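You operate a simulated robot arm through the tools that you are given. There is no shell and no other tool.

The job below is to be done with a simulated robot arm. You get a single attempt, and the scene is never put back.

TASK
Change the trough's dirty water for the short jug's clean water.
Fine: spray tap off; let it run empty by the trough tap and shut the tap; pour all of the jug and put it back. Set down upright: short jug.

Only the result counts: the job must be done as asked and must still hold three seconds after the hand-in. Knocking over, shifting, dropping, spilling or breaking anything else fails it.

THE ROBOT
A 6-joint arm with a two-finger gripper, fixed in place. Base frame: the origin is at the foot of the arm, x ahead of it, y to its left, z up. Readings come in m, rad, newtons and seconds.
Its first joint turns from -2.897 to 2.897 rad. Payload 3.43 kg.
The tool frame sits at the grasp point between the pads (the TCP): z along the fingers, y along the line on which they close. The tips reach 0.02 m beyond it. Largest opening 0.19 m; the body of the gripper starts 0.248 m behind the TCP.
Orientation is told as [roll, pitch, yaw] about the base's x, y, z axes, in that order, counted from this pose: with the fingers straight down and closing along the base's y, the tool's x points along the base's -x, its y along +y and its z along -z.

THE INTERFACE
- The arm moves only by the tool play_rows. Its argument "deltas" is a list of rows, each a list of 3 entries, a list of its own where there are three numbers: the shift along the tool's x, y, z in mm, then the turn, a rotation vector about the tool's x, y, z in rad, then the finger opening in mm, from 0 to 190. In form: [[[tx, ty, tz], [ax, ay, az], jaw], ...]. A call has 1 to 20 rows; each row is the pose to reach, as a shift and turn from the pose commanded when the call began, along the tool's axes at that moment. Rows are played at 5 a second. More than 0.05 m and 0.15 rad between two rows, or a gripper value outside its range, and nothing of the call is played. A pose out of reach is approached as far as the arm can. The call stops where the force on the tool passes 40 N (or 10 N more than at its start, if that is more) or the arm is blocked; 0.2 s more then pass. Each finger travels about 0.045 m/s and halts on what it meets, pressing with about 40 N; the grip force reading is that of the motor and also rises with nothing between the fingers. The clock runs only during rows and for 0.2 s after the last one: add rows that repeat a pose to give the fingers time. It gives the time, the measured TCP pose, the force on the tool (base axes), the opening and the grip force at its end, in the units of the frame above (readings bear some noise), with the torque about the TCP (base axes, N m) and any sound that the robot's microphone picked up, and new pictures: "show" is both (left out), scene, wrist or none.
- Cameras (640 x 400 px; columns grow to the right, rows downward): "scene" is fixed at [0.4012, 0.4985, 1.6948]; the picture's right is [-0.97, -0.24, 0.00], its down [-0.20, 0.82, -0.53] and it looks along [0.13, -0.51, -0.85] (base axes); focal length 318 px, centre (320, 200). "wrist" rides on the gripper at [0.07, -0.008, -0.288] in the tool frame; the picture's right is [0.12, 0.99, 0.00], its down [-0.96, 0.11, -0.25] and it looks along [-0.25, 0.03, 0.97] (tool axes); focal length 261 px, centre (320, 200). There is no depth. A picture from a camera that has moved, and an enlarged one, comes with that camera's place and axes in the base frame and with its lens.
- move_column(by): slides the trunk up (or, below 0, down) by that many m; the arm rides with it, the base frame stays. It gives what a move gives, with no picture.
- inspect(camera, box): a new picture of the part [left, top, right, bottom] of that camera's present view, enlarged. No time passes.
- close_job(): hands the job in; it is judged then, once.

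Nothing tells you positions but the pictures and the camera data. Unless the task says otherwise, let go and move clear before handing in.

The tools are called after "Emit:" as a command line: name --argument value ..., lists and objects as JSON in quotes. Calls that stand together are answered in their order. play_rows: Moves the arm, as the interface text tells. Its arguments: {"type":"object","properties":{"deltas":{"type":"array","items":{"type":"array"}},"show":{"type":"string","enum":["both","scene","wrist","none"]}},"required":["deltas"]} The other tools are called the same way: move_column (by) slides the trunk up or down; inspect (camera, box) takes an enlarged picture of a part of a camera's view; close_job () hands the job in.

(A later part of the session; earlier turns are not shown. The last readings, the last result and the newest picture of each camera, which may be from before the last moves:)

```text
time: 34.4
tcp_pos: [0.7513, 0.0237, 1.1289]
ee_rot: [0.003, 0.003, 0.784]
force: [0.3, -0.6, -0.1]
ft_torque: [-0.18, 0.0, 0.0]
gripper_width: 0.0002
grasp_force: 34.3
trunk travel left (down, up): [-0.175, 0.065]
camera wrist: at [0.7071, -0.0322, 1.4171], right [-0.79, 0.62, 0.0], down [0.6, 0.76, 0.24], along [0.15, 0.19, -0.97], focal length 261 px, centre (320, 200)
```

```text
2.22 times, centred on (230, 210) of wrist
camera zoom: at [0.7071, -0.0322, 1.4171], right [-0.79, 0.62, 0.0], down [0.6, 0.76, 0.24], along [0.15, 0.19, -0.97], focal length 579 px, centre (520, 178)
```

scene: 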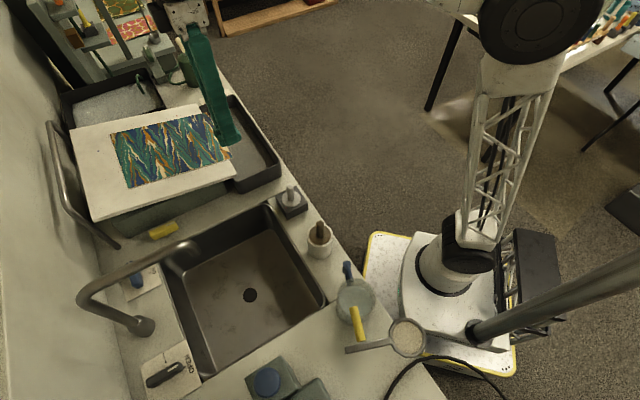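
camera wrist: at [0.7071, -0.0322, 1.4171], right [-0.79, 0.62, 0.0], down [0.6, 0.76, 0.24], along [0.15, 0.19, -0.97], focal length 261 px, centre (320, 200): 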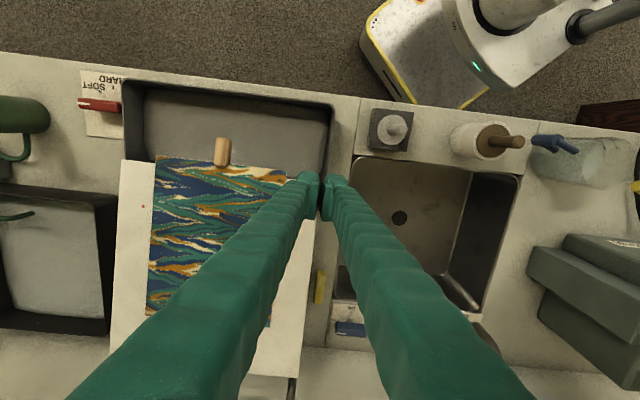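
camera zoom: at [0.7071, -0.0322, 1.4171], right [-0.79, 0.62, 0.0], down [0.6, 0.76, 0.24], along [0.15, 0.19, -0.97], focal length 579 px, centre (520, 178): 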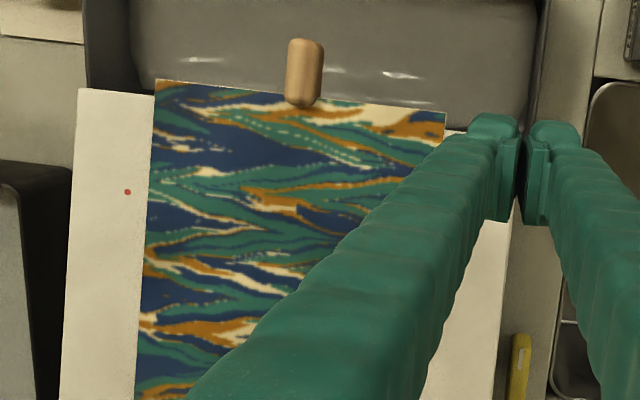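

I'll compare the water in the grey trough (and the black tray) now and after a short wait.

Emit:
inspect --camera "wrist" --box '[100, 60, 350, 200]'

Emit:
inspect --camera "wrist" --box '[0, 160, 130, 350]'

Emit:
inspect --camera "wrist" --box '[320, 120, 540, 330]'

Emit:
play_rows --deltas '[[[0, 0, 0], [0, 0, 0], 0], [[0, 0, 0], [0, 0, 0], 0], [[0, 0, 0], [0, 0, 0], 0], [[0, 0, 0], [0, 0, 0], 0], [[0, 0, 0], [0, 0, 0], 0], [[0, 0, 0], [0, 0, 0], 0], [[0, 0, 0], [0, 0, 0], 0], [[0, 0, 0], [0, 0, 0], 0], [[0, 0, 0], [0, 0, 0], 0], [[0, 0, 0], [0, 0, 0], 0], [[0, 0, 0], [0, 0, 0], 0], [[0, 0, 0], [0, 0, 0], 0], [[0, 0, 0], [0, 0, 0], 0], [[0, 0, 0], [0, 0, 0], 0], [[0, 0, 0], [0, 0, 0], 0]]'

Emit:
inspect --camera "wrist" --box '[100, 60, 350, 200]'

Emit:
inspect --camera "wrist" --box '[320, 120, 540, 330]'

```text
2.56 times, centred on (225, 130) of wrist
camera zoom: at [0.7071, -0.0322, 1.4171], right [-0.79, 0.62, 0.0], down [0.6, 0.76, 0.24], along [0.15, 0.19, -0.97], focal length 667 px, centre (563, 379)
```

zoom: 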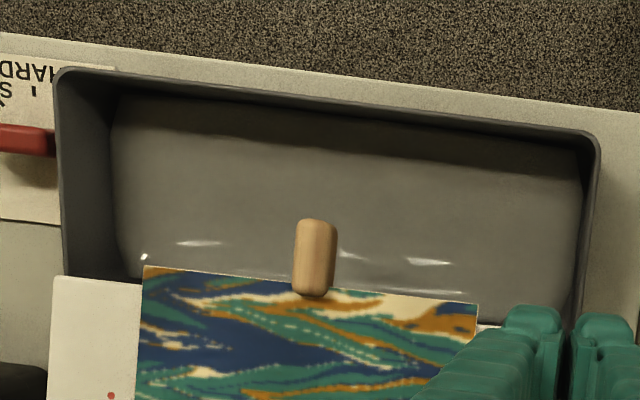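

```text
2.11 times, centred on (65, 255) of wrist
camera zoom: at [0.7071, -0.0322, 1.4171], right [-0.79, 0.62, 0.0], down [0.6, 0.76, 0.24], along [0.15, 0.19, -0.97], focal length 549 px, centre (857, 84)
```

zoom: 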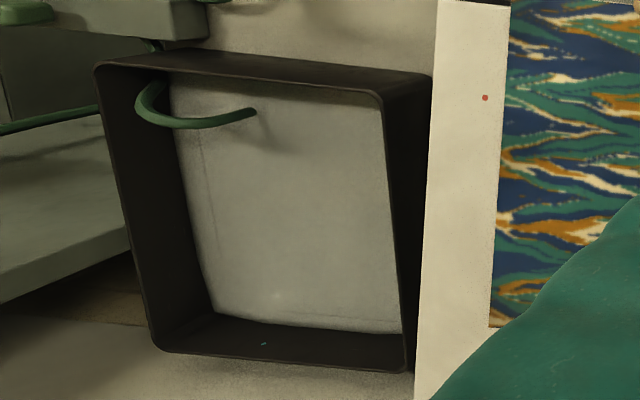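

```text
1.90 times, centred on (430, 225) of wrist
camera zoom: at [0.7071, -0.0322, 1.4171], right [-0.79, 0.62, 0.0], down [0.6, 0.76, 0.24], along [0.15, 0.19, -0.97], focal length 496 px, centre (110, 152)
```

zoom: 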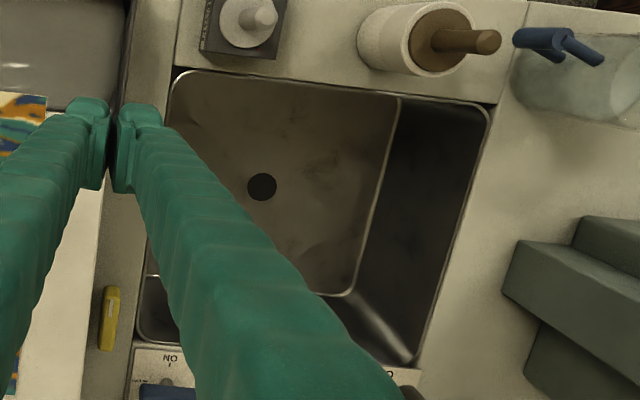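

```text
time: 37.6
tcp_pos: [0.7514, 0.0242, 1.1279]
ee_rot: [0.003, 0.004, 0.783]
force: [-0.4, -0.6, 0.2]
ft_torque: [0.02, -0.03, 0.0]
gripper_width: 0.0
grasp_force: 34.3
trunk travel left (down, up): [-0.175, 0.065]
camera wrist: at [0.7073, -0.0324, 1.417], right [-0.79, 0.62, 0.0], down [0.6, 0.76, 0.24], along [0.15, 0.19, -0.97], focal length 261 px, centre (320, 200)
```

scene: 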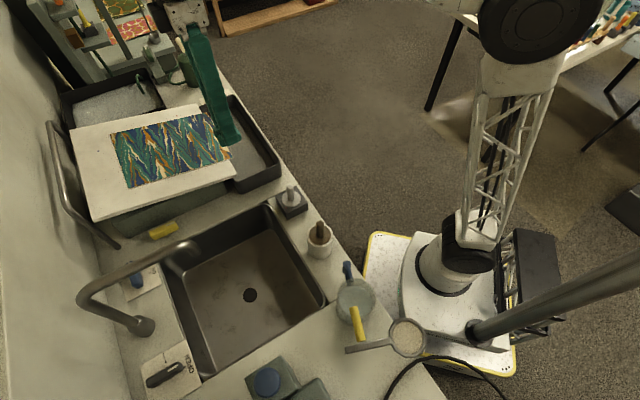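
wrist: 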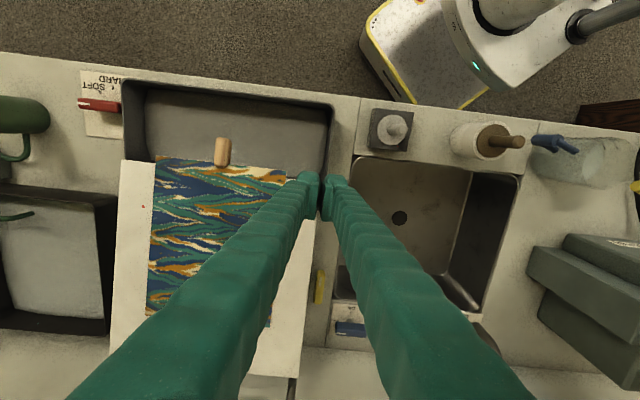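

```text
2.56 times, centred on (225, 130) of wrist
camera zoom: at [0.7073, -0.0324, 1.417], right [-0.79, 0.62, 0.0], down [0.6, 0.76, 0.24], along [0.15, 0.19, -0.97], focal length 667 px, centre (563, 379)
```

zoom: 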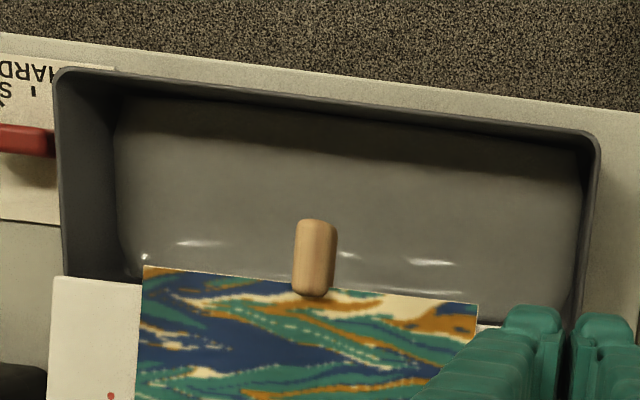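

```text
1.90 times, centred on (430, 225) of wrist
camera zoom: at [0.7073, -0.0324, 1.417], right [-0.79, 0.62, 0.0], down [0.6, 0.76, 0.24], along [0.15, 0.19, -0.97], focal length 496 px, centre (110, 152)
```

zoom: 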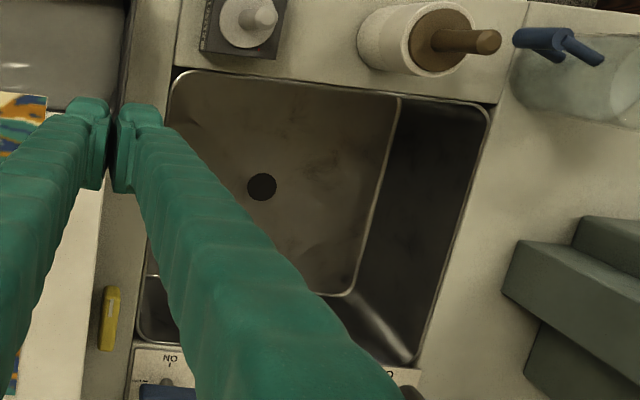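

There is a very slight change at the trough's waterline. I'll wait longer and check again.

Emit:
play_rows --deltas '[[[0, 0, 0], [0, 0, 0], 0], [[0, 0, 0], [0, 0, 0], 0], [[0, 0, 0], [0, 0, 0], 0], [[0, 0, 0], [0, 0, 0], 0], [[0, 0, 0], [0, 0, 0], 0], [[0, 0, 0], [0, 0, 0], 0], [[0, 0, 0], [0, 0, 0], 0], [[0, 0, 0], [0, 0, 0], 0], [[0, 0, 0], [0, 0, 0], 0], [[0, 0, 0], [0, 0, 0], 0], [[0, 0, 0], [0, 0, 0], 0], [[0, 0, 0], [0, 0, 0], 0], [[0, 0, 0], [0, 0, 0], 0], [[0, 0, 0], [0, 0, 0], 0], [[0, 0, 0], [0, 0, 0], 0], [[0, 0, 0], [0, 0, 0], 0], [[0, 0, 0], [0, 0, 0], 0], [[0, 0, 0], [0, 0, 0], 0], [[0, 0, 0], [0, 0, 0], 0], [[0, 0, 0], [0, 0, 0], 0]]' --show "none"

Emit:
inspect --camera "wrist" --box '[100, 60, 350, 200]'

Emit:
inspect --camera "wrist" --box '[0, 160, 130, 350]'

Emit:
inspect --camera "wrist" --box '[320, 120, 540, 330]'

```text
time: 41.8
tcp_pos: [0.7505, 0.0236, 1.1287]
ee_rot: [0.004, 0.004, 0.784]
force: [0.1, 0.5, 0.2]
ft_torque: [-0.01, 0.01, -0.03]
gripper_width: 0.0001
grasp_force: 33.8
trunk travel left (down, up): [-0.175, 0.065]
```

```text
2.56 times, centred on (225, 130) of wrist
camera zoom: at [0.7073, -0.0324, 1.417], right [-0.79, 0.62, 0.0], down [0.6, 0.76, 0.24], along [0.15, 0.19, -0.97], focal length 667 px, centre (563, 379)
```

zoom: 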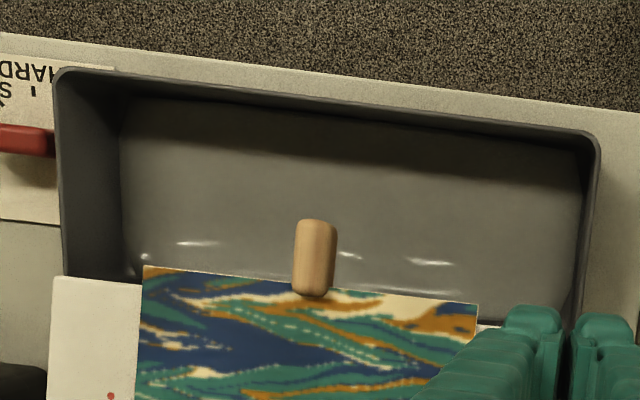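

```text
2.11 times, centred on (65, 255) of wrist
camera zoom: at [0.7073, -0.0324, 1.417], right [-0.79, 0.62, 0.0], down [0.6, 0.76, 0.24], along [0.15, 0.19, -0.97], focal length 549 px, centre (857, 84)
```

zoom: 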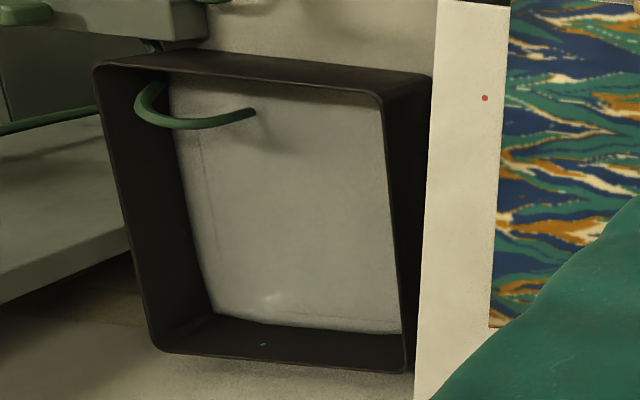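

```text
1.90 times, centred on (430, 225) of wrist
camera zoom: at [0.7073, -0.0324, 1.417], right [-0.79, 0.62, 0.0], down [0.6, 0.76, 0.24], along [0.15, 0.19, -0.97], focal length 496 px, centre (110, 152)
```

zoom: 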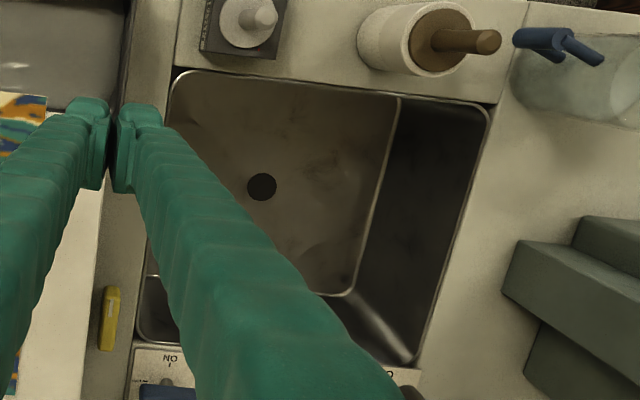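

The waterline in the trough is slowly moving inward, so the yellow lever is the trough tap and it's draining. While it runs, I'll look at the jug up close.

Emit:
play_rows --deltas '[[[4, 35, -15], [0, 0, 0], 30], [[8, 70, -30], [0, 0, 0], 60], [[12, 105, -45], [0, 0, 0], 100], [[16, 140, -60], [0, 0, 0], 130], [[20, 175, -75], [0, 0, 0], 160], [[24, 210, -90], [0, 0, 0], 190], [[28, 245, -105], [0, 0, 0], 190], [[33, 280, -120], [0, 0, 0], 190], [[38, 315, -120], [0, 0, 0], 190], [[38, 315, -120], [0, 0, 0], 190], [[38, 315, -120], [0, 0, 0], 190]]'

Emit:
inspect --camera "wrist" --box '[240, 100, 440, 280]'

```text
time: 44.2
tcp_pos: [0.4989, 0.2197, 1.2466]
ee_rot: [0.004, 0.001, 0.783]
force: [-0.9, 0.3, 0.4]
ft_torque: [0.02, -0.01, -0.02]
gripper_width: 0.1901
grasp_force: 0.1
trunk travel left (down, up): [-0.175, 0.065]
camera wrist: at [0.4557, 0.1642, 1.5346], right [-0.79, 0.62, 0.0], down [0.6, 0.76, 0.24], along [0.15, 0.19, -0.97], focal length 261 px, centre (320, 200)
```

scene: 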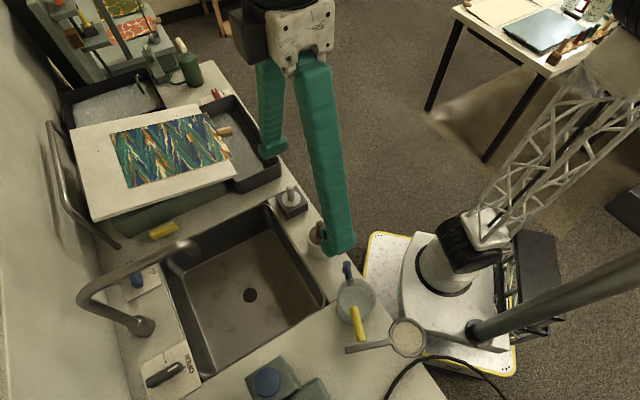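
wrist: 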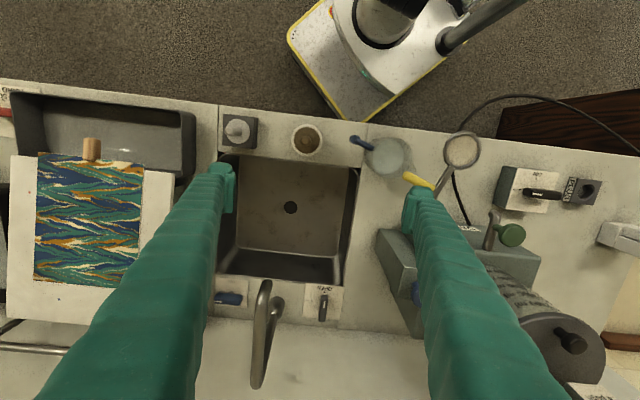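

```text
2.22 times, centred on (340, 190) of wrist
camera zoom: at [0.4557, 0.1642, 1.5346], right [-0.79, 0.62, 0.0], down [0.6, 0.76, 0.24], along [0.15, 0.19, -0.97], focal length 579 px, centre (276, 222)
```

zoom: 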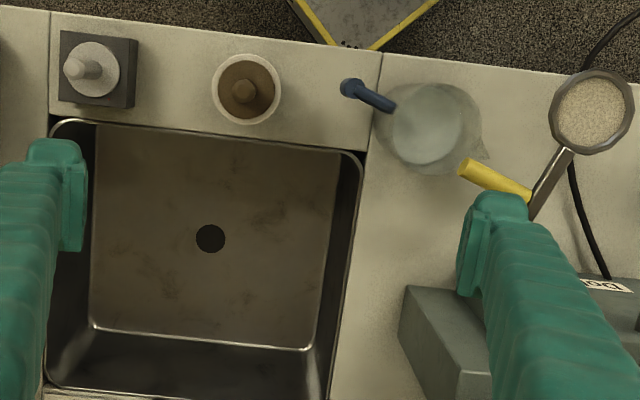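

The jug stands at the front edge with its blue handle pointing toward the sink side, and there's an elevated arm with a yellow grip near its far side. I'll zoom in on both.

Emit:
inspect --camera "wrist" --box '[335, 115, 455, 195]'

Emit:
inspect --camera "scene" --box '[320, 250, 400, 330]'

Emit:
inspect --camera "scene" --box '[330, 290, 440, 370]'

```text
5.00 times, centred on (395, 155) of wrist
camera zoom: at [0.4557, 0.1642, 1.5346], right [-0.79, 0.62, 0.0], down [0.6, 0.76, 0.24], along [0.15, 0.19, -0.97], focal length 1303 px, centre (-55, 425)
```

zoom: 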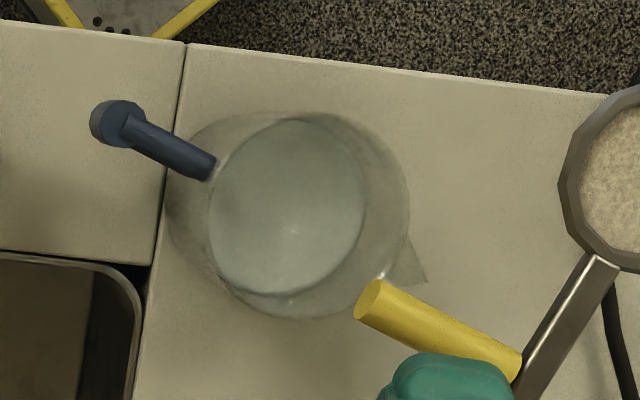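

```text
5.00 times, centred on (360, 290) of scene
camera zoom: at [0.4012, 0.4985, 1.6948], right [-0.97, -0.24, 0.0], down [-0.2, 0.82, -0.53], along [0.13, -0.51, -0.85], focal length 1592 px, centre (120, -250)
```

zoom: 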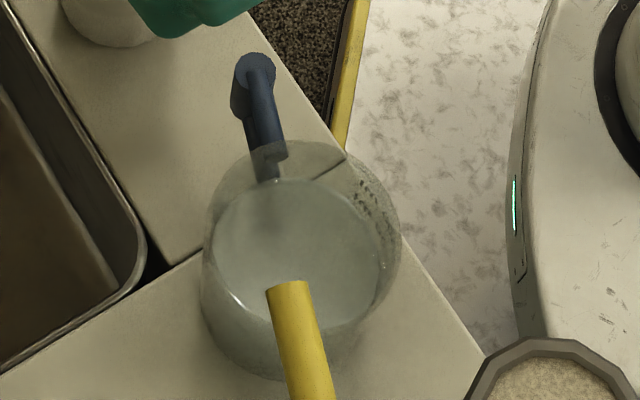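

```text
5.00 times, centred on (385, 330) of scene
camera zoom: at [0.4012, 0.4985, 1.6948], right [-0.97, -0.24, 0.0], down [-0.2, 0.82, -0.53], along [0.13, -0.51, -0.85], focal length 1592 px, centre (-5, -450)
```

zoom: 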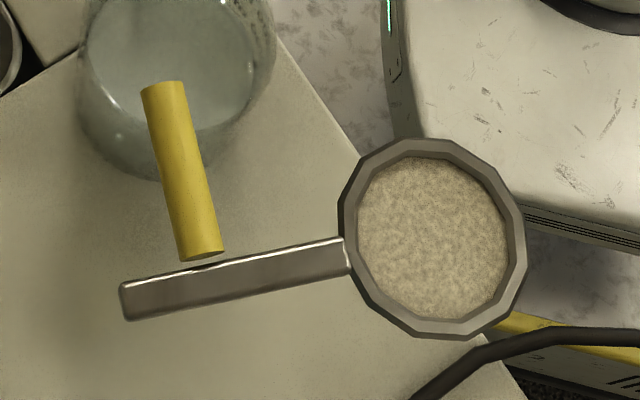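

The jug's rim is at about (0.367, 0.296, 0.984) with a radius of about 0.045. The handle points to about -63°, and the tip of a yellow rod hangs about 3 cm above the far side of the rim, so I mustn't lift it straight up. First I'll go back to watch the trough drain.

Emit:
play_rows --deltas '[[[13, -40, 0], [0, 0, 0], 190], [[26, -80, 0], [0, 0, 0], 190], [[39, -120, 0], [0, 0, 0], 190], [[52, -160, 10], [0, 0, 0], 190], [[65, -200, 20], [0, 0, 0], 190], [[78, -240, 30], [0, 0, 0], 190], [[91, -280, 40], [0, 0, 0], 190], [[104, -320, 50], [0, 0, 0], 190], [[117, -360, 60], [0, 0, 0], 190], [[130, -400, 72], [0, 0, 0], 190], [[143, -440, 85], [0, 0, 0], 190], [[158, -478, 97], [0, 0, 0], 190]]'

Emit:
inspect --camera "wrist" --box '[180, 140, 460, 330]'

```text
time: 46.8
tcp_pos: [0.7255, -0.231, 1.1491]
ee_rot: [0.003, 0.004, 0.785]
force: [-0.4, 0.7, 1.2]
ft_torque: [-0.15, -0.07, 0.05]
gripper_width: 0.1901
grasp_force: 0.1
trunk travel left (down, up): [-0.175, 0.065]
camera wrist: at [0.6817, -0.2868, 1.4373], right [-0.79, 0.62, 0.0], down [0.6, 0.76, 0.24], along [0.15, 0.19, -0.97], focal length 261 px, centre (320, 200)
```

scene: 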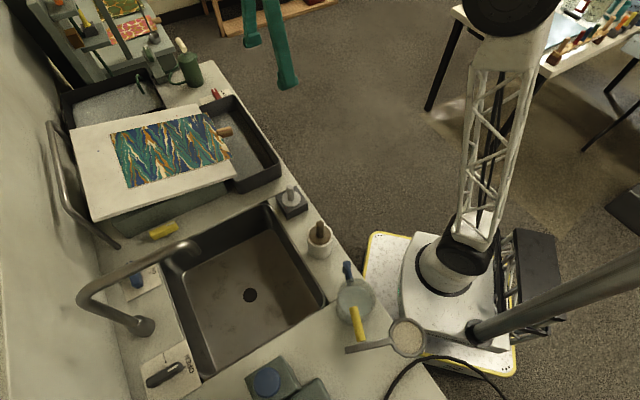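
wrist: 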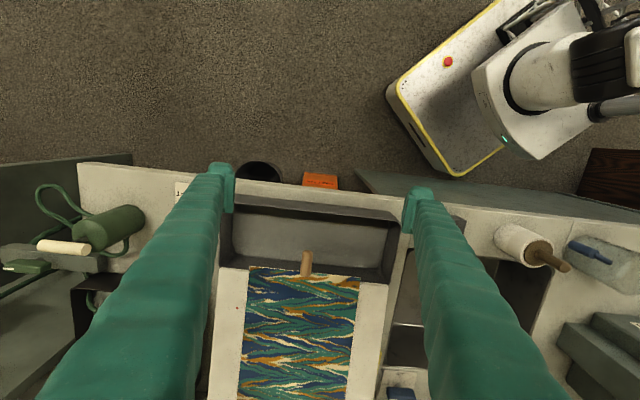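

```text
2.11 times, centred on (320, 235) of wrist
camera zoom: at [0.6817, -0.2868, 1.4373], right [-0.79, 0.62, 0.0], down [0.6, 0.76, 0.24], along [0.15, 0.19, -0.97], focal length 549 px, centre (320, 126)
```

zoom: 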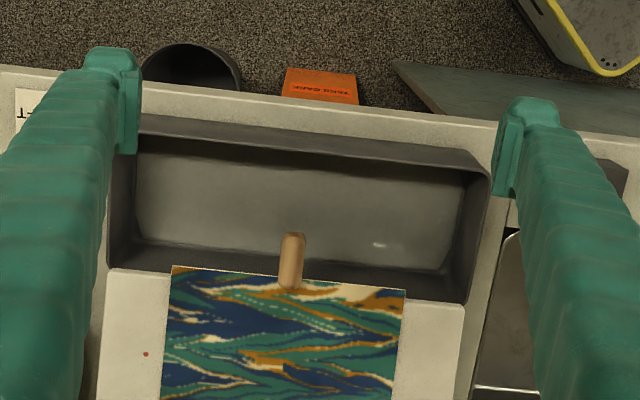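

Emit:
play_rows --deltas '[[[0, 0, 0], [0, 0, 0], 190], [[0, 0, 0], [0, 0, 0], 190], [[0, 0, 0], [0, 0, 0], 190], [[0, 0, 0], [0, 0, 0], 190], [[0, 0, 0], [0, 0, 0], 190], [[0, 0, 0], [0, 0, 0], 190], [[0, 0, 0], [0, 0, 0], 190], [[0, 0, 0], [0, 0, 0], 190], [[0, 0, 0], [0, 0, 0], 190], [[0, 0, 0], [0, 0, 0], 190], [[0, 0, 0], [0, 0, 0], 190], [[0, 0, 0], [0, 0, 0], 190], [[0, 0, 0], [0, 0, 0], 190], [[0, 0, 0], [0, 0, 0], 190], [[0, 0, 0], [0, 0, 0], 190], [[0, 0, 0], [0, 0, 0], 190], [[0, 0, 0], [0, 0, 0], 190], [[0, 0, 0], [0, 0, 0], 190], [[0, 0, 0], [0, 0, 0], 190], [[0, 0, 0], [0, 0, 0], 190]]' --show "none"

Emit:
inspect --camera "wrist" --box '[210, 180, 430, 290]'

Emit:
play_rows --deltas '[[[0, 0, 0], [0, 0, 0], 190], [[0, 0, 0], [0, 0, 0], 190], [[0, 0, 0], [0, 0, 0], 190], [[0, 0, 0], [0, 0, 0], 190], [[0, 0, 0], [0, 0, 0], 190], [[0, 0, 0], [0, 0, 0], 190], [[0, 0, 0], [0, 0, 0], 190], [[0, 0, 0], [0, 0, 0], 190], [[0, 0, 0], [0, 0, 0], 190], [[0, 0, 0], [0, 0, 0], 190], [[0, 0, 0], [0, 0, 0], 190], [[0, 0, 0], [0, 0, 0], 190], [[0, 0, 0], [0, 0, 0], 190], [[0, 0, 0], [0, 0, 0], 190], [[0, 0, 0], [0, 0, 0], 190], [[0, 0, 0], [0, 0, 0], 190], [[0, 0, 0], [0, 0, 0], 190], [[0, 0, 0], [0, 0, 0], 190], [[0, 0, 0], [0, 0, 0], 190], [[0, 0, 0], [0, 0, 0], 190]]' --show "none"

Emit:
inspect --camera "wrist" --box '[210, 180, 430, 290]'

```text
time: 51.0
tcp_pos: [0.7251, -0.2301, 1.1497]
ee_rot: [0.003, 0.001, 0.783]
force: [0.1, -0.1, 0.3]
ft_torque: [-0.01, -0.04, 0.0]
gripper_width: 0.1899
grasp_force: 0.0
trunk travel left (down, up): [-0.175, 0.065]
```

```text
2.91 times, centred on (320, 235) of wrist
camera zoom: at [0.6817, -0.2869, 1.4372], right [-0.79, 0.62, 0.0], down [0.6, 0.76, 0.25], along [0.15, 0.2, -0.97], focal length 758 px, centre (320, 98)
```

zoom: 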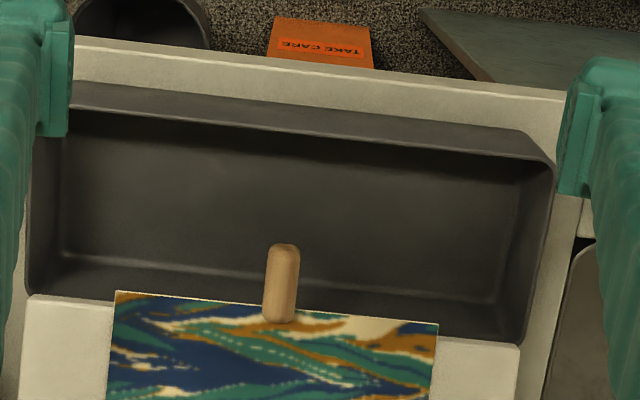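

```text
time: 55.2
tcp_pos: [0.7251, -0.2304, 1.1494]
ee_rot: [0.002, 0.003, 0.783]
force: [-0.3, 0.0, -0.4]
ft_torque: [0.02, -0.04, -0.01]
gripper_width: 0.1903
grasp_force: 0.0
trunk travel left (down, up): [-0.175, 0.065]
```

```text
2.91 times, centred on (320, 235) of wrist
camera zoom: at [0.6818, -0.2869, 1.4371], right [-0.79, 0.62, 0.0], down [0.6, 0.76, 0.25], along [0.15, 0.2, -0.97], focal length 758 px, centre (320, 98)
```

zoom: 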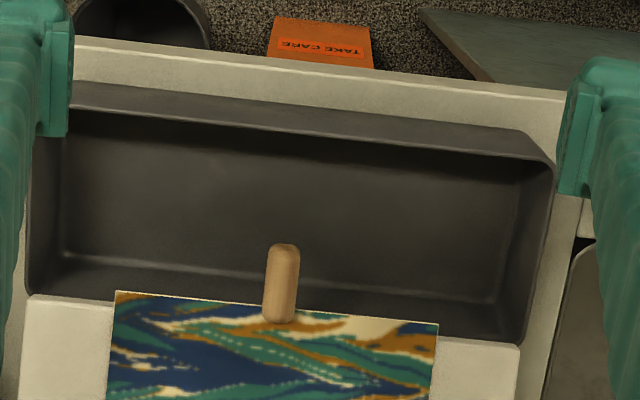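

The trough is empty now; its dark bottom is fully visible. Next I'll close the fingers and go back to the yellow lever to shut the tap.

Emit:
play_rows --deltas '[[[0, 43, 0], [0, 0, 0], 150], [[0, 86, 0], [0, 0, 0], 110], [[0, 129, 0], [0, 0, 0], 70], [[0, 172, 0], [0, 0, 0], 30], [[0, 215, 0], [0, 0, 0], 0], [[0, 256, 0], [0, 0, 0], 0], [[-46, 256, 0], [0, 0, 0], 0], [[-92, 256, 0], [0, 0, 0], 0], [[-138, 256, 0], [0, 0, 0], 0], [[-184, 256, 0], [0, 0, 0], 0], [[-230, 256, 0], [0, 0, 0], 0], [[-276, 256, 0], [0, 0, 0], 0], [[-322, 256, 0], [0, 0, 0], 0], [[-368, 256, 0], [0, 0, 0], 0], [[-415, 256, 0], [0, 0, 0], 0], [[-415, 256, 45], [0, 0, 0], 0], [[-415, 256, 90], [0, 0, 0], 0], [[-415, 256, 135], [0, 0, 0], 0], [[-415, 256, 180], [0, 0, 0], 0]]'

Emit:
inspect --camera "wrist" --box '[240, 140, 400, 260]'

Emit:
inspect --camera "scene" --box '[120, 190, 220, 270]'

```text
time: 59.2
tcp_pos: [0.8374, 0.2448, 0.9694]
ee_rot: [0.004, 0.002, 0.784]
force: [-0.3, -0.2, -0.3]
ft_torque: [0.03, -0.06, 0.0]
gripper_width: 0.0003
grasp_force: 34.4
trunk travel left (down, up): [-0.175, 0.065]
camera wrist: at [0.7941, 0.1885, 1.2572], right [-0.79, 0.62, 0.0], down [0.6, 0.76, 0.25], along [0.15, 0.2, -0.97], focal length 261 px, centre (320, 200)
```

scene: 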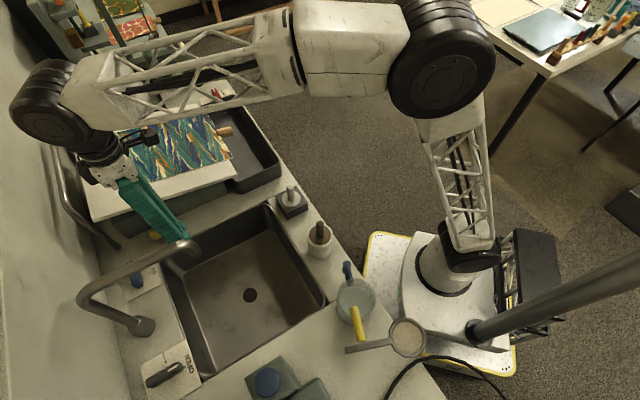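
wrist: 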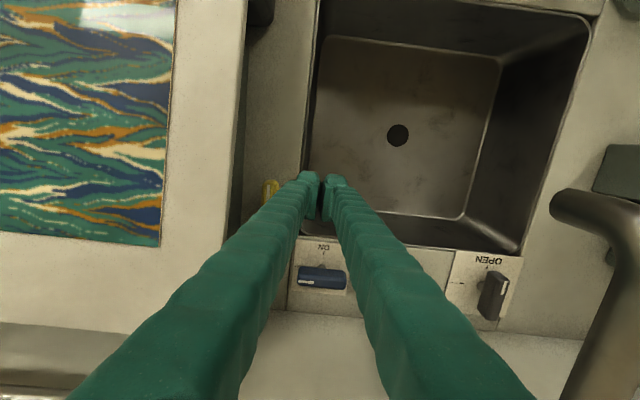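

```text
3.33 times, centred on (320, 200) of wrist
camera zoom: at [0.7941, 0.1885, 1.2572], right [-0.79, 0.62, 0.0], down [0.6, 0.76, 0.25], along [0.15, 0.2, -0.97], focal length 869 px, centre (320, 200)
```

zoom: 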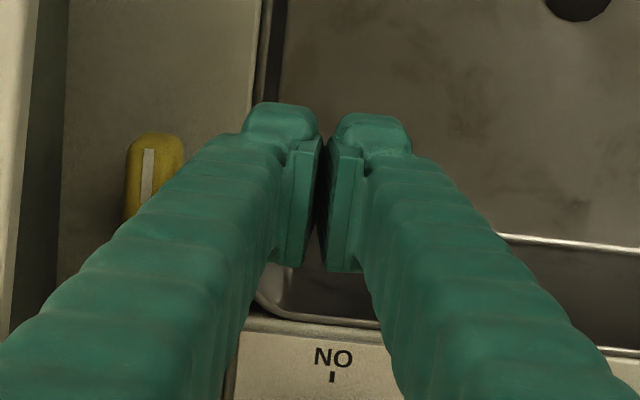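

```text
5.00 times, centred on (170, 230) of scene
camera zoom: at [0.4012, 0.4985, 1.6948], right [-0.97, -0.24, 0.0], down [-0.2, 0.82, -0.53], along [0.13, -0.51, -0.85], focal length 1592 px, centre (1070, 50)
```

zoom: 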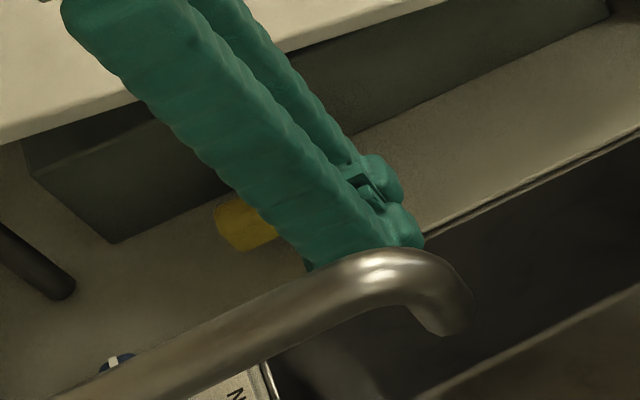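

Emit:
play_rows --deltas '[[[0, 0, 32], [0, 0, 0], 0], [[0, 0, 64], [0, 0, 0], 0], [[0, -8, 64], [0, 0, 0], 0], [[0, -16, 64], [0, 0, 0], 0], [[0, -22, 64], [0, 0, 0], 0], [[0, -28, 64], [0, 0, 0], 0]]' --show "none"

Emit:
inspect --camera "wrist" --box '[240, 140, 400, 260]'

Emit:
inspect --camera "scene" --box '[120, 190, 220, 270]'

```text
time: 60.6
tcp_pos: [0.8563, 0.2248, 0.9035]
ee_rot: [0.005, 0.003, 0.784]
force: [-3.0, -0.1, -0.4]
ft_torque: [0.01, -0.07, -0.03]
gripper_width: 0.0
grasp_force: 34.6
trunk travel left (down, up): [-0.175, 0.065]
```

```text
3.33 times, centred on (320, 200) of wrist
camera zoom: at [0.8131, 0.1689, 1.1918], right [-0.79, 0.62, 0.0], down [0.6, 0.76, 0.24], along [0.15, 0.19, -0.97], focal length 869 px, centre (320, 200)
```

zoom: 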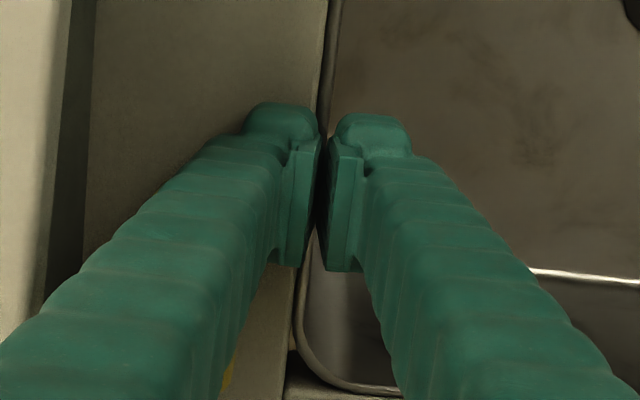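

```text
5.00 times, centred on (170, 230) of scene
camera zoom: at [0.4012, 0.4985, 1.6948], right [-0.97, -0.24, 0.0], down [-0.2, 0.82, -0.53], along [0.13, -0.51, -0.85], focal length 1592 px, centre (1070, 50)
```

zoom: 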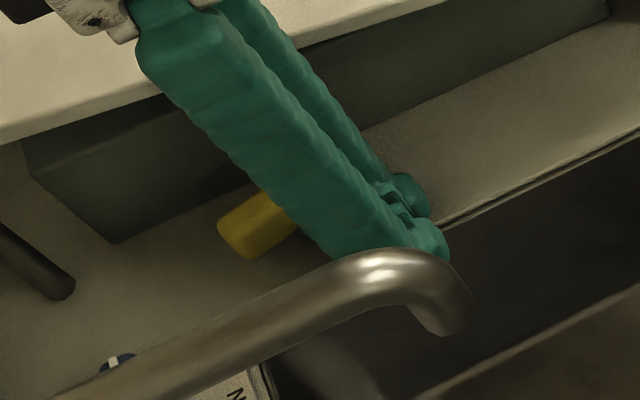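

Emit:
play_rows --deltas '[[[0, -5, 0], [0, 0, 0], 0], [[0, -9, 0], [0, 0, 0], 0], [[0, -13, 0], [0, 0, 0], 0]]' --show "none"

Emit:
inspect --camera "wrist" --box '[240, 140, 400, 260]'

Emit:
inspect --camera "scene" --box '[120, 190, 220, 270]'

```text
time: 61.4
tcp_pos: [0.8643, 0.2151, 0.9045]
ee_rot: [0.003, 0.0, 0.783]
force: [0.4, 0.4, 0.8]
ft_torque: [-0.01, -0.04, 0.02]
gripper_width: 0.0
grasp_force: 34.3
trunk travel left (down, up): [-0.175, 0.065]
```

```text
3.33 times, centred on (320, 200) of wrist
camera zoom: at [0.8219, 0.1588, 1.1927], right [-0.79, 0.62, 0.0], down [0.6, 0.76, 0.25], along [0.15, 0.19, -0.97], focal length 869 px, centre (320, 200)
```

zoom: 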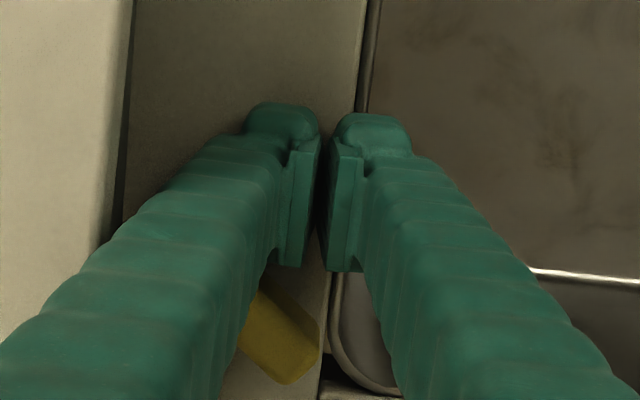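

```text
5.00 times, centred on (170, 230) of scene
camera zoom: at [0.4012, 0.4985, 1.6948], right [-0.97, -0.24, 0.0], down [-0.2, 0.82, -0.53], along [0.13, -0.51, -0.85], focal length 1592 px, centre (1070, 50)
```

zoom: 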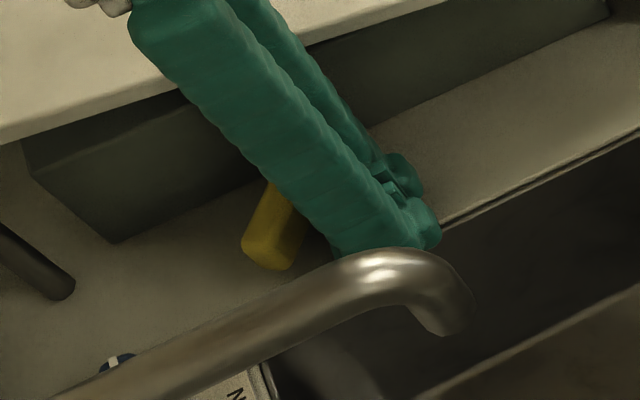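

The yellow bar is about halfway back. I'll lift over it, come down on its rear side and push it forward until it lies along the counter.

Emit:
play_rows --deltas '[[[0, 6, 0], [0, 0, 0], 0], [[0, 6, -40], [0, 0, 0], 0], [[0, 6, -80], [0, 0, 0], 0], [[-35, 3, -80], [0, 0, 0], 0], [[-70, 0, -80], [0, 0, 0], 0], [[-102, -5, -80], [0, 0, 0], 0], [[-102, -5, -50], [0, 0, 0], 0]]' --show "none"

Emit:
inspect --camera "wrist" --box '[220, 120, 420, 270]'

Emit:
inspect --camera "scene" --box '[80, 180, 220, 290]'

```text
time: 63.0
tcp_pos: [0.9395, 0.2854, 0.9557]
ee_rot: [0.004, 0.002, 0.784]
force: [0.7, -0.7, 0.1]
ft_torque: [0.01, 0.0, 0.0]
gripper_width: 0.0001
grasp_force: 34.6
trunk travel left (down, up): [-0.175, 0.065]
```

```text
2.67 times, centred on (320, 195) of wrist
camera zoom: at [0.8965, 0.2283, 1.2443], right [-0.79, 0.62, 0.0], down [0.6, 0.76, 0.25], along [0.15, 0.19, -0.97], focal length 695 px, centre (320, 213)
```

zoom: 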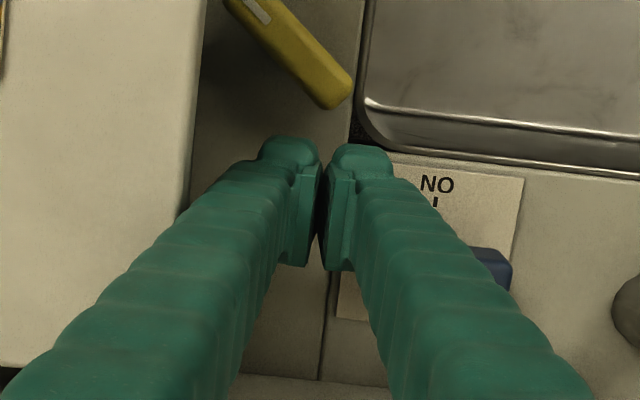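

```text
3.64 times, centred on (150, 235) of scene
camera zoom: at [0.4012, 0.4985, 1.6948], right [-0.97, -0.24, 0.0], down [-0.2, 0.82, -0.53], along [0.13, -0.51, -0.85], focal length 1158 px, centre (938, 73)
```

zoom: 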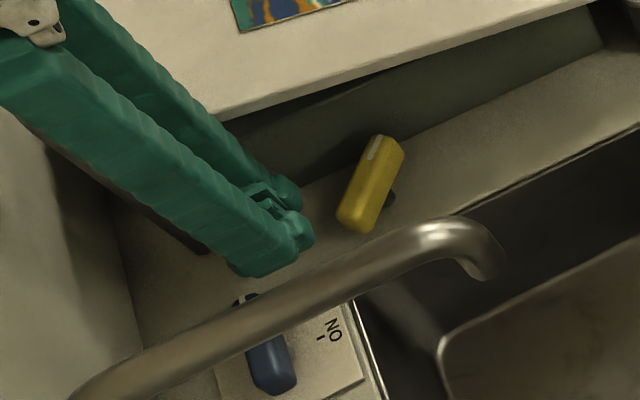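

Emit:
play_rows --deltas '[[[6, -3, 20], [0, 0, 0], 0], [[6, -3, 50], [0, 0, 0], 0], [[12, -3, 50], [0, 0, 0], 0], [[18, -3, 50], [0, 0, 0], 0], [[24, -3, 50], [0, 0, 0], 0], [[29, -3, 50], [0, 0, 0], 0]]' --show "none"

Emit:
inspect --camera "wrist" --box '[220, 120, 420, 270]'

Emit:
inspect --camera "scene" --box '[80, 180, 220, 290]'

```text
time: 64.4
tcp_pos: [0.9247, 0.2707, 0.9027]
ee_rot: [0.01, -0.003, 0.783]
force: [-0.7, 48.2, -3.2]
ft_torque: [0.36, 0.29, -0.83]
gripper_width: 0.0001
grasp_force: 34.1
trunk travel left (down, up): [-0.175, 0.065]
stopped in row 6: the force on the tool passed its limit at 44 N (the readings are from after the stop); the commanded pose is now the measured one
```

```text
2.67 times, centred on (320, 195) of wrist
camera zoom: at [0.8817, 0.2125, 1.191], right [-0.79, 0.62, 0.01], down [0.6, 0.76, 0.25], along [0.15, 0.2, -0.97], focal length 695 px, centre (320, 213)
```

zoom: 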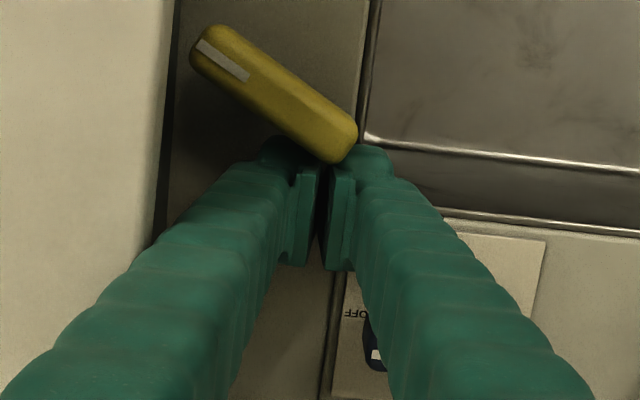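

```text
3.64 times, centred on (150, 235) of scene
camera zoom: at [0.4012, 0.4985, 1.6948], right [-0.97, -0.24, 0.0], down [-0.2, 0.82, -0.53], along [0.13, -0.51, -0.85], focal length 1158 px, centre (938, 73)
```

zoom: 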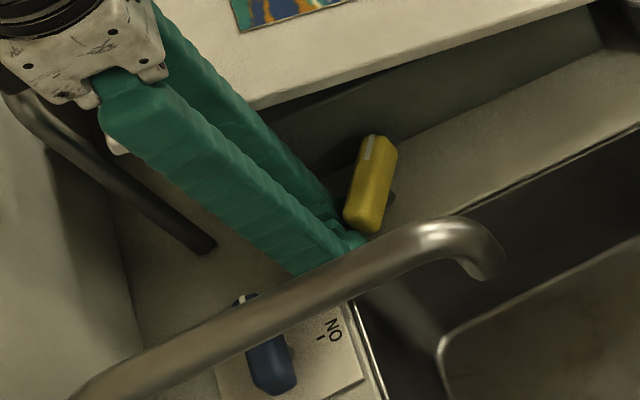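

The bar's end got caught in the notch between the two fingertips, so I was pushing along the bar toward its pivot. I'll back off, shift sideways so a flat finger face meets the bar end, and push again.

Emit:
play_rows --deltas '[[[-7, 0, 0], [0, 0, 0], 0], [[-12, 0, 0], [0, 0, 0], 0], [[-12, 9, 0], [0, 0, 0], 0], [[-12, 17, 0], [0, 0, 0], 0], [[-6, 17, 0], [0, 0, 0], 0], [[0, 17, 0], [0, 0, 0], 0], [[5, 17, 0], [0, 0, 0], 0]]' --show "none"

Emit:
inspect --camera "wrist" --box '[220, 120, 420, 270]'

Emit:
inspect --camera "scene" --box '[80, 180, 220, 290]'

```text
time: 66.0
tcp_pos: [0.9094, 0.2727, 0.9033]
ee_rot: [0.008, 0.0, 0.782]
force: [0.1, 0.2, 0.1]
ft_torque: [-0.03, 0.02, 0.01]
gripper_width: 0.0
grasp_force: 35.0
trunk travel left (down, up): [-0.175, 0.065]
```

```text
2.67 times, centred on (320, 195) of wrist
camera zoom: at [0.8669, 0.2148, 1.1913], right [-0.78, 0.62, 0.01], down [0.6, 0.76, 0.25], along [0.15, 0.2, -0.97], focal length 695 px, centre (320, 213)
```

zoom: 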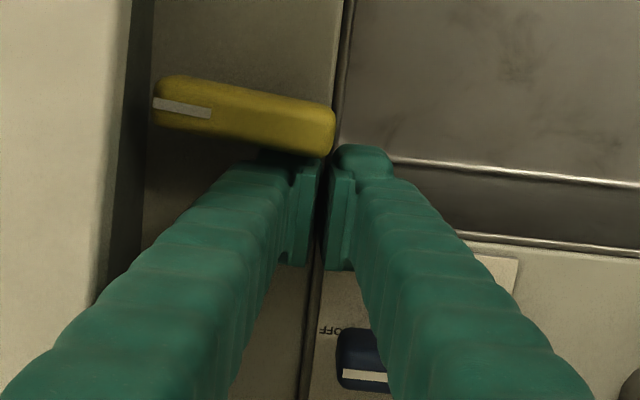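

```text
3.64 times, centred on (150, 235) of scene
camera zoom: at [0.4012, 0.4985, 1.6948], right [-0.97, -0.24, 0.0], down [-0.2, 0.82, -0.53], along [0.13, -0.51, -0.85], focal length 1158 px, centre (938, 73)
```

zoom: 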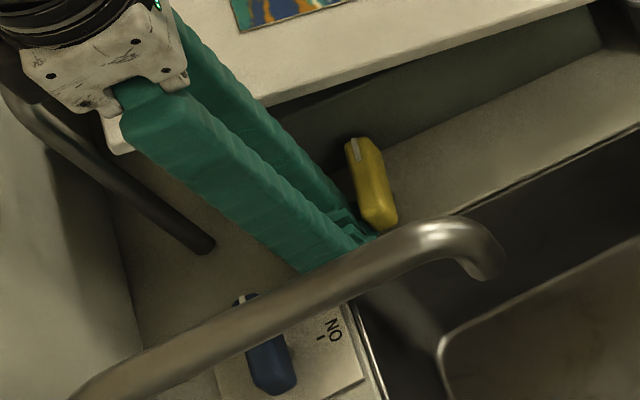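

Emit:
play_rows --deltas '[[[2, 0, 0], [0, 0, 0], 0], [[4, 0, 0], [0, 0, 0], 0], [[6, 0, 0], [0, 0, 0], 0]]' --show "none"

Emit:
inspect --camera "wrist" --box '[220, 120, 420, 270]'

Emit:
inspect --camera "scene" --box '[80, 180, 220, 290]'

```text
time: 66.8
tcp_pos: [0.9073, 0.2718, 0.9033]
ee_rot: [0.007, -0.001, 0.783]
force: [22.4, 12.4, -6.1]
ft_torque: [0.16, -0.31, 0.44]
gripper_width: 0.0
grasp_force: 34.1
trunk travel left (down, up): [-0.175, 0.065]
```

```text
2.67 times, centred on (320, 195) of wrist
camera zoom: at [0.8641, 0.2129, 1.1917], right [-0.78, 0.62, 0.01], down [0.6, 0.76, 0.25], along [0.15, 0.2, -0.97], focal length 695 px, centre (320, 213)
```

zoom: 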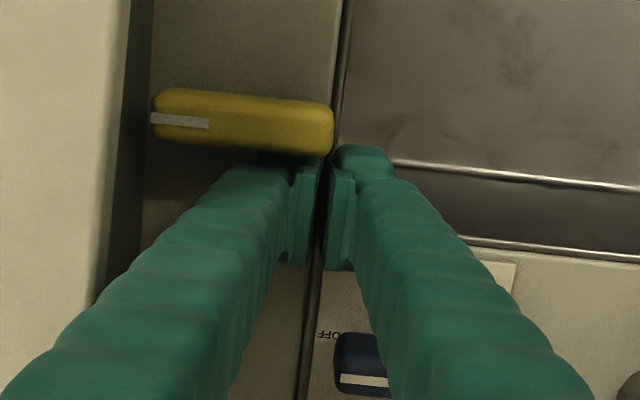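

```text
3.64 times, centred on (150, 235) of scene
camera zoom: at [0.4012, 0.4985, 1.6948], right [-0.97, -0.24, 0.0], down [-0.2, 0.82, -0.53], along [0.13, -0.51, -0.85], focal length 1158 px, centre (938, 73)
```

zoom: 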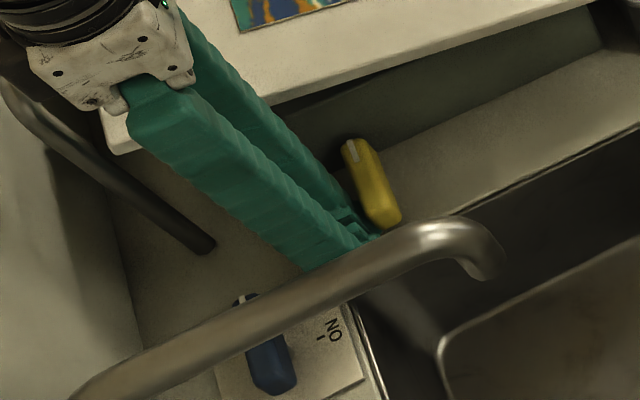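

The bar now lies along the counter against its shut stop. I'll back off, lift clear and check the tap and trough.

Emit:
play_rows --deltas '[[[-8, 0, 0], [0, 0, 0], 0], [[-12, 0, -10], [0, 0, 0], 0], [[-12, 0, -55], [0, 0, 0], 0], [[-12, 0, -100], [0, 0, 0], 0], [[-12, 0, -145], [0, 0, 0], 0], [[-12, 0, -190], [0, 0, 0], 0], [[-12, 0, -235], [0, 0, 0], 0], [[30, 0, -240], [0, 0, 0], 0], [[75, 0, -240], [0, 0, 0], 0], [[120, 0, -240], [0, 0, 0], 0], [[165, 0, -240], [0, 0, 0], 0], [[210, 0, -240], [0, 0, 0], 0], [[255, 0, -240], [0, 0, 0], 0], [[300, 0, -240], [0, 0, 0], 0], [[345, 0, -240], [0, 0, 0], 0]]'

Emit:
inspect --camera "scene" --box '[140, 200, 200, 260]'

Emit:
inspect --camera "wrist" --box '[100, 120, 420, 330]'

```text
time: 70.0
tcp_pos: [0.6586, 0.0268, 1.141]
ee_rot: [0.008, -0.001, 0.782]
force: [0.1, 0.0, -0.6]
ft_torque: [-0.12, 0.22, 0.01]
gripper_width: 0.0001
grasp_force: 34.4
trunk travel left (down, up): [-0.175, 0.065]
camera wrist: at [0.6157, -0.0297, 1.4293], right [-0.78, 0.62, 0.01], down [0.6, 0.76, 0.25], along [0.15, 0.2, -0.97], focal length 261 px, centre (320, 200)
```

scene: 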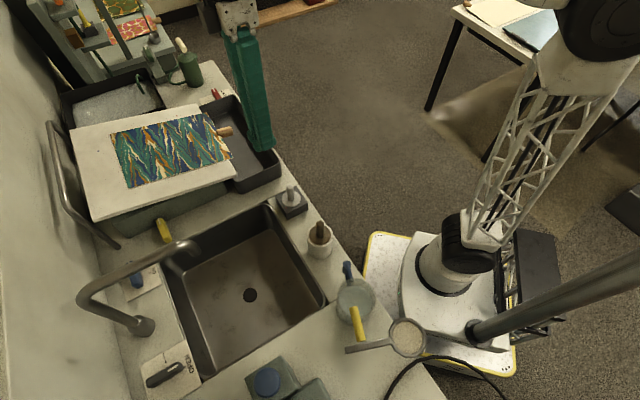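
wrist: 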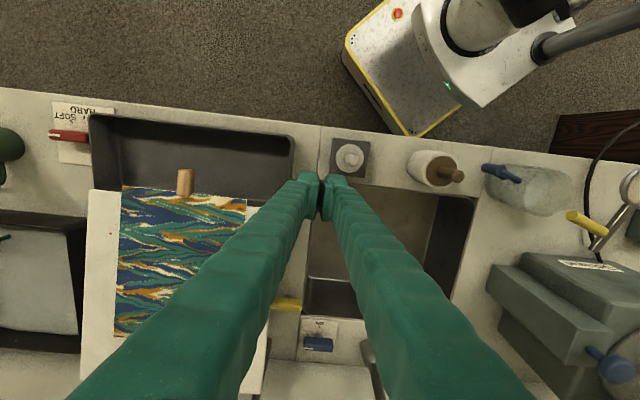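

```text
6.67 times, centred on (170, 230) of scene
camera zoom: at [0.4012, 0.4985, 1.6948], right [-0.97, -0.24, 0.0], down [-0.2, 0.82, -0.53], along [0.13, -0.51, -0.85], focal length 2122 px, centre (1320, 0)
```

zoom: 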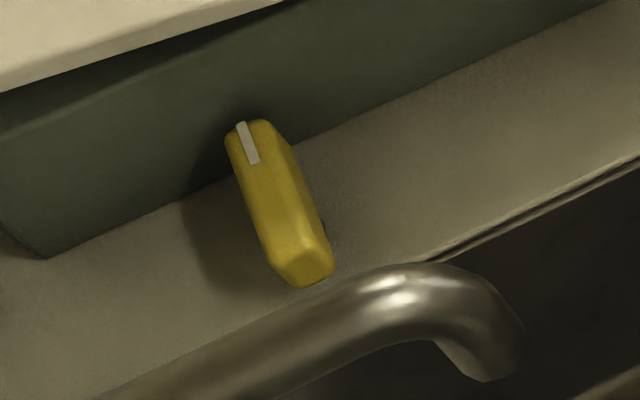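

```text
1.90 times, centred on (260, 225) of wrist
camera zoom: at [0.6157, -0.0297, 1.4293], right [-0.78, 0.62, 0.01], down [0.6, 0.76, 0.25], along [0.15, 0.2, -0.97], focal length 496 px, centre (434, 152)
```

zoom: 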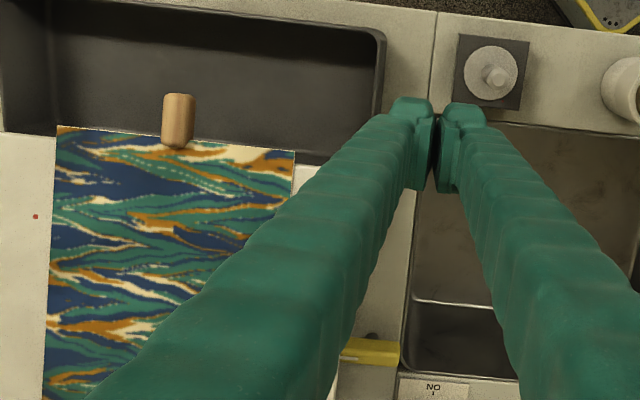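

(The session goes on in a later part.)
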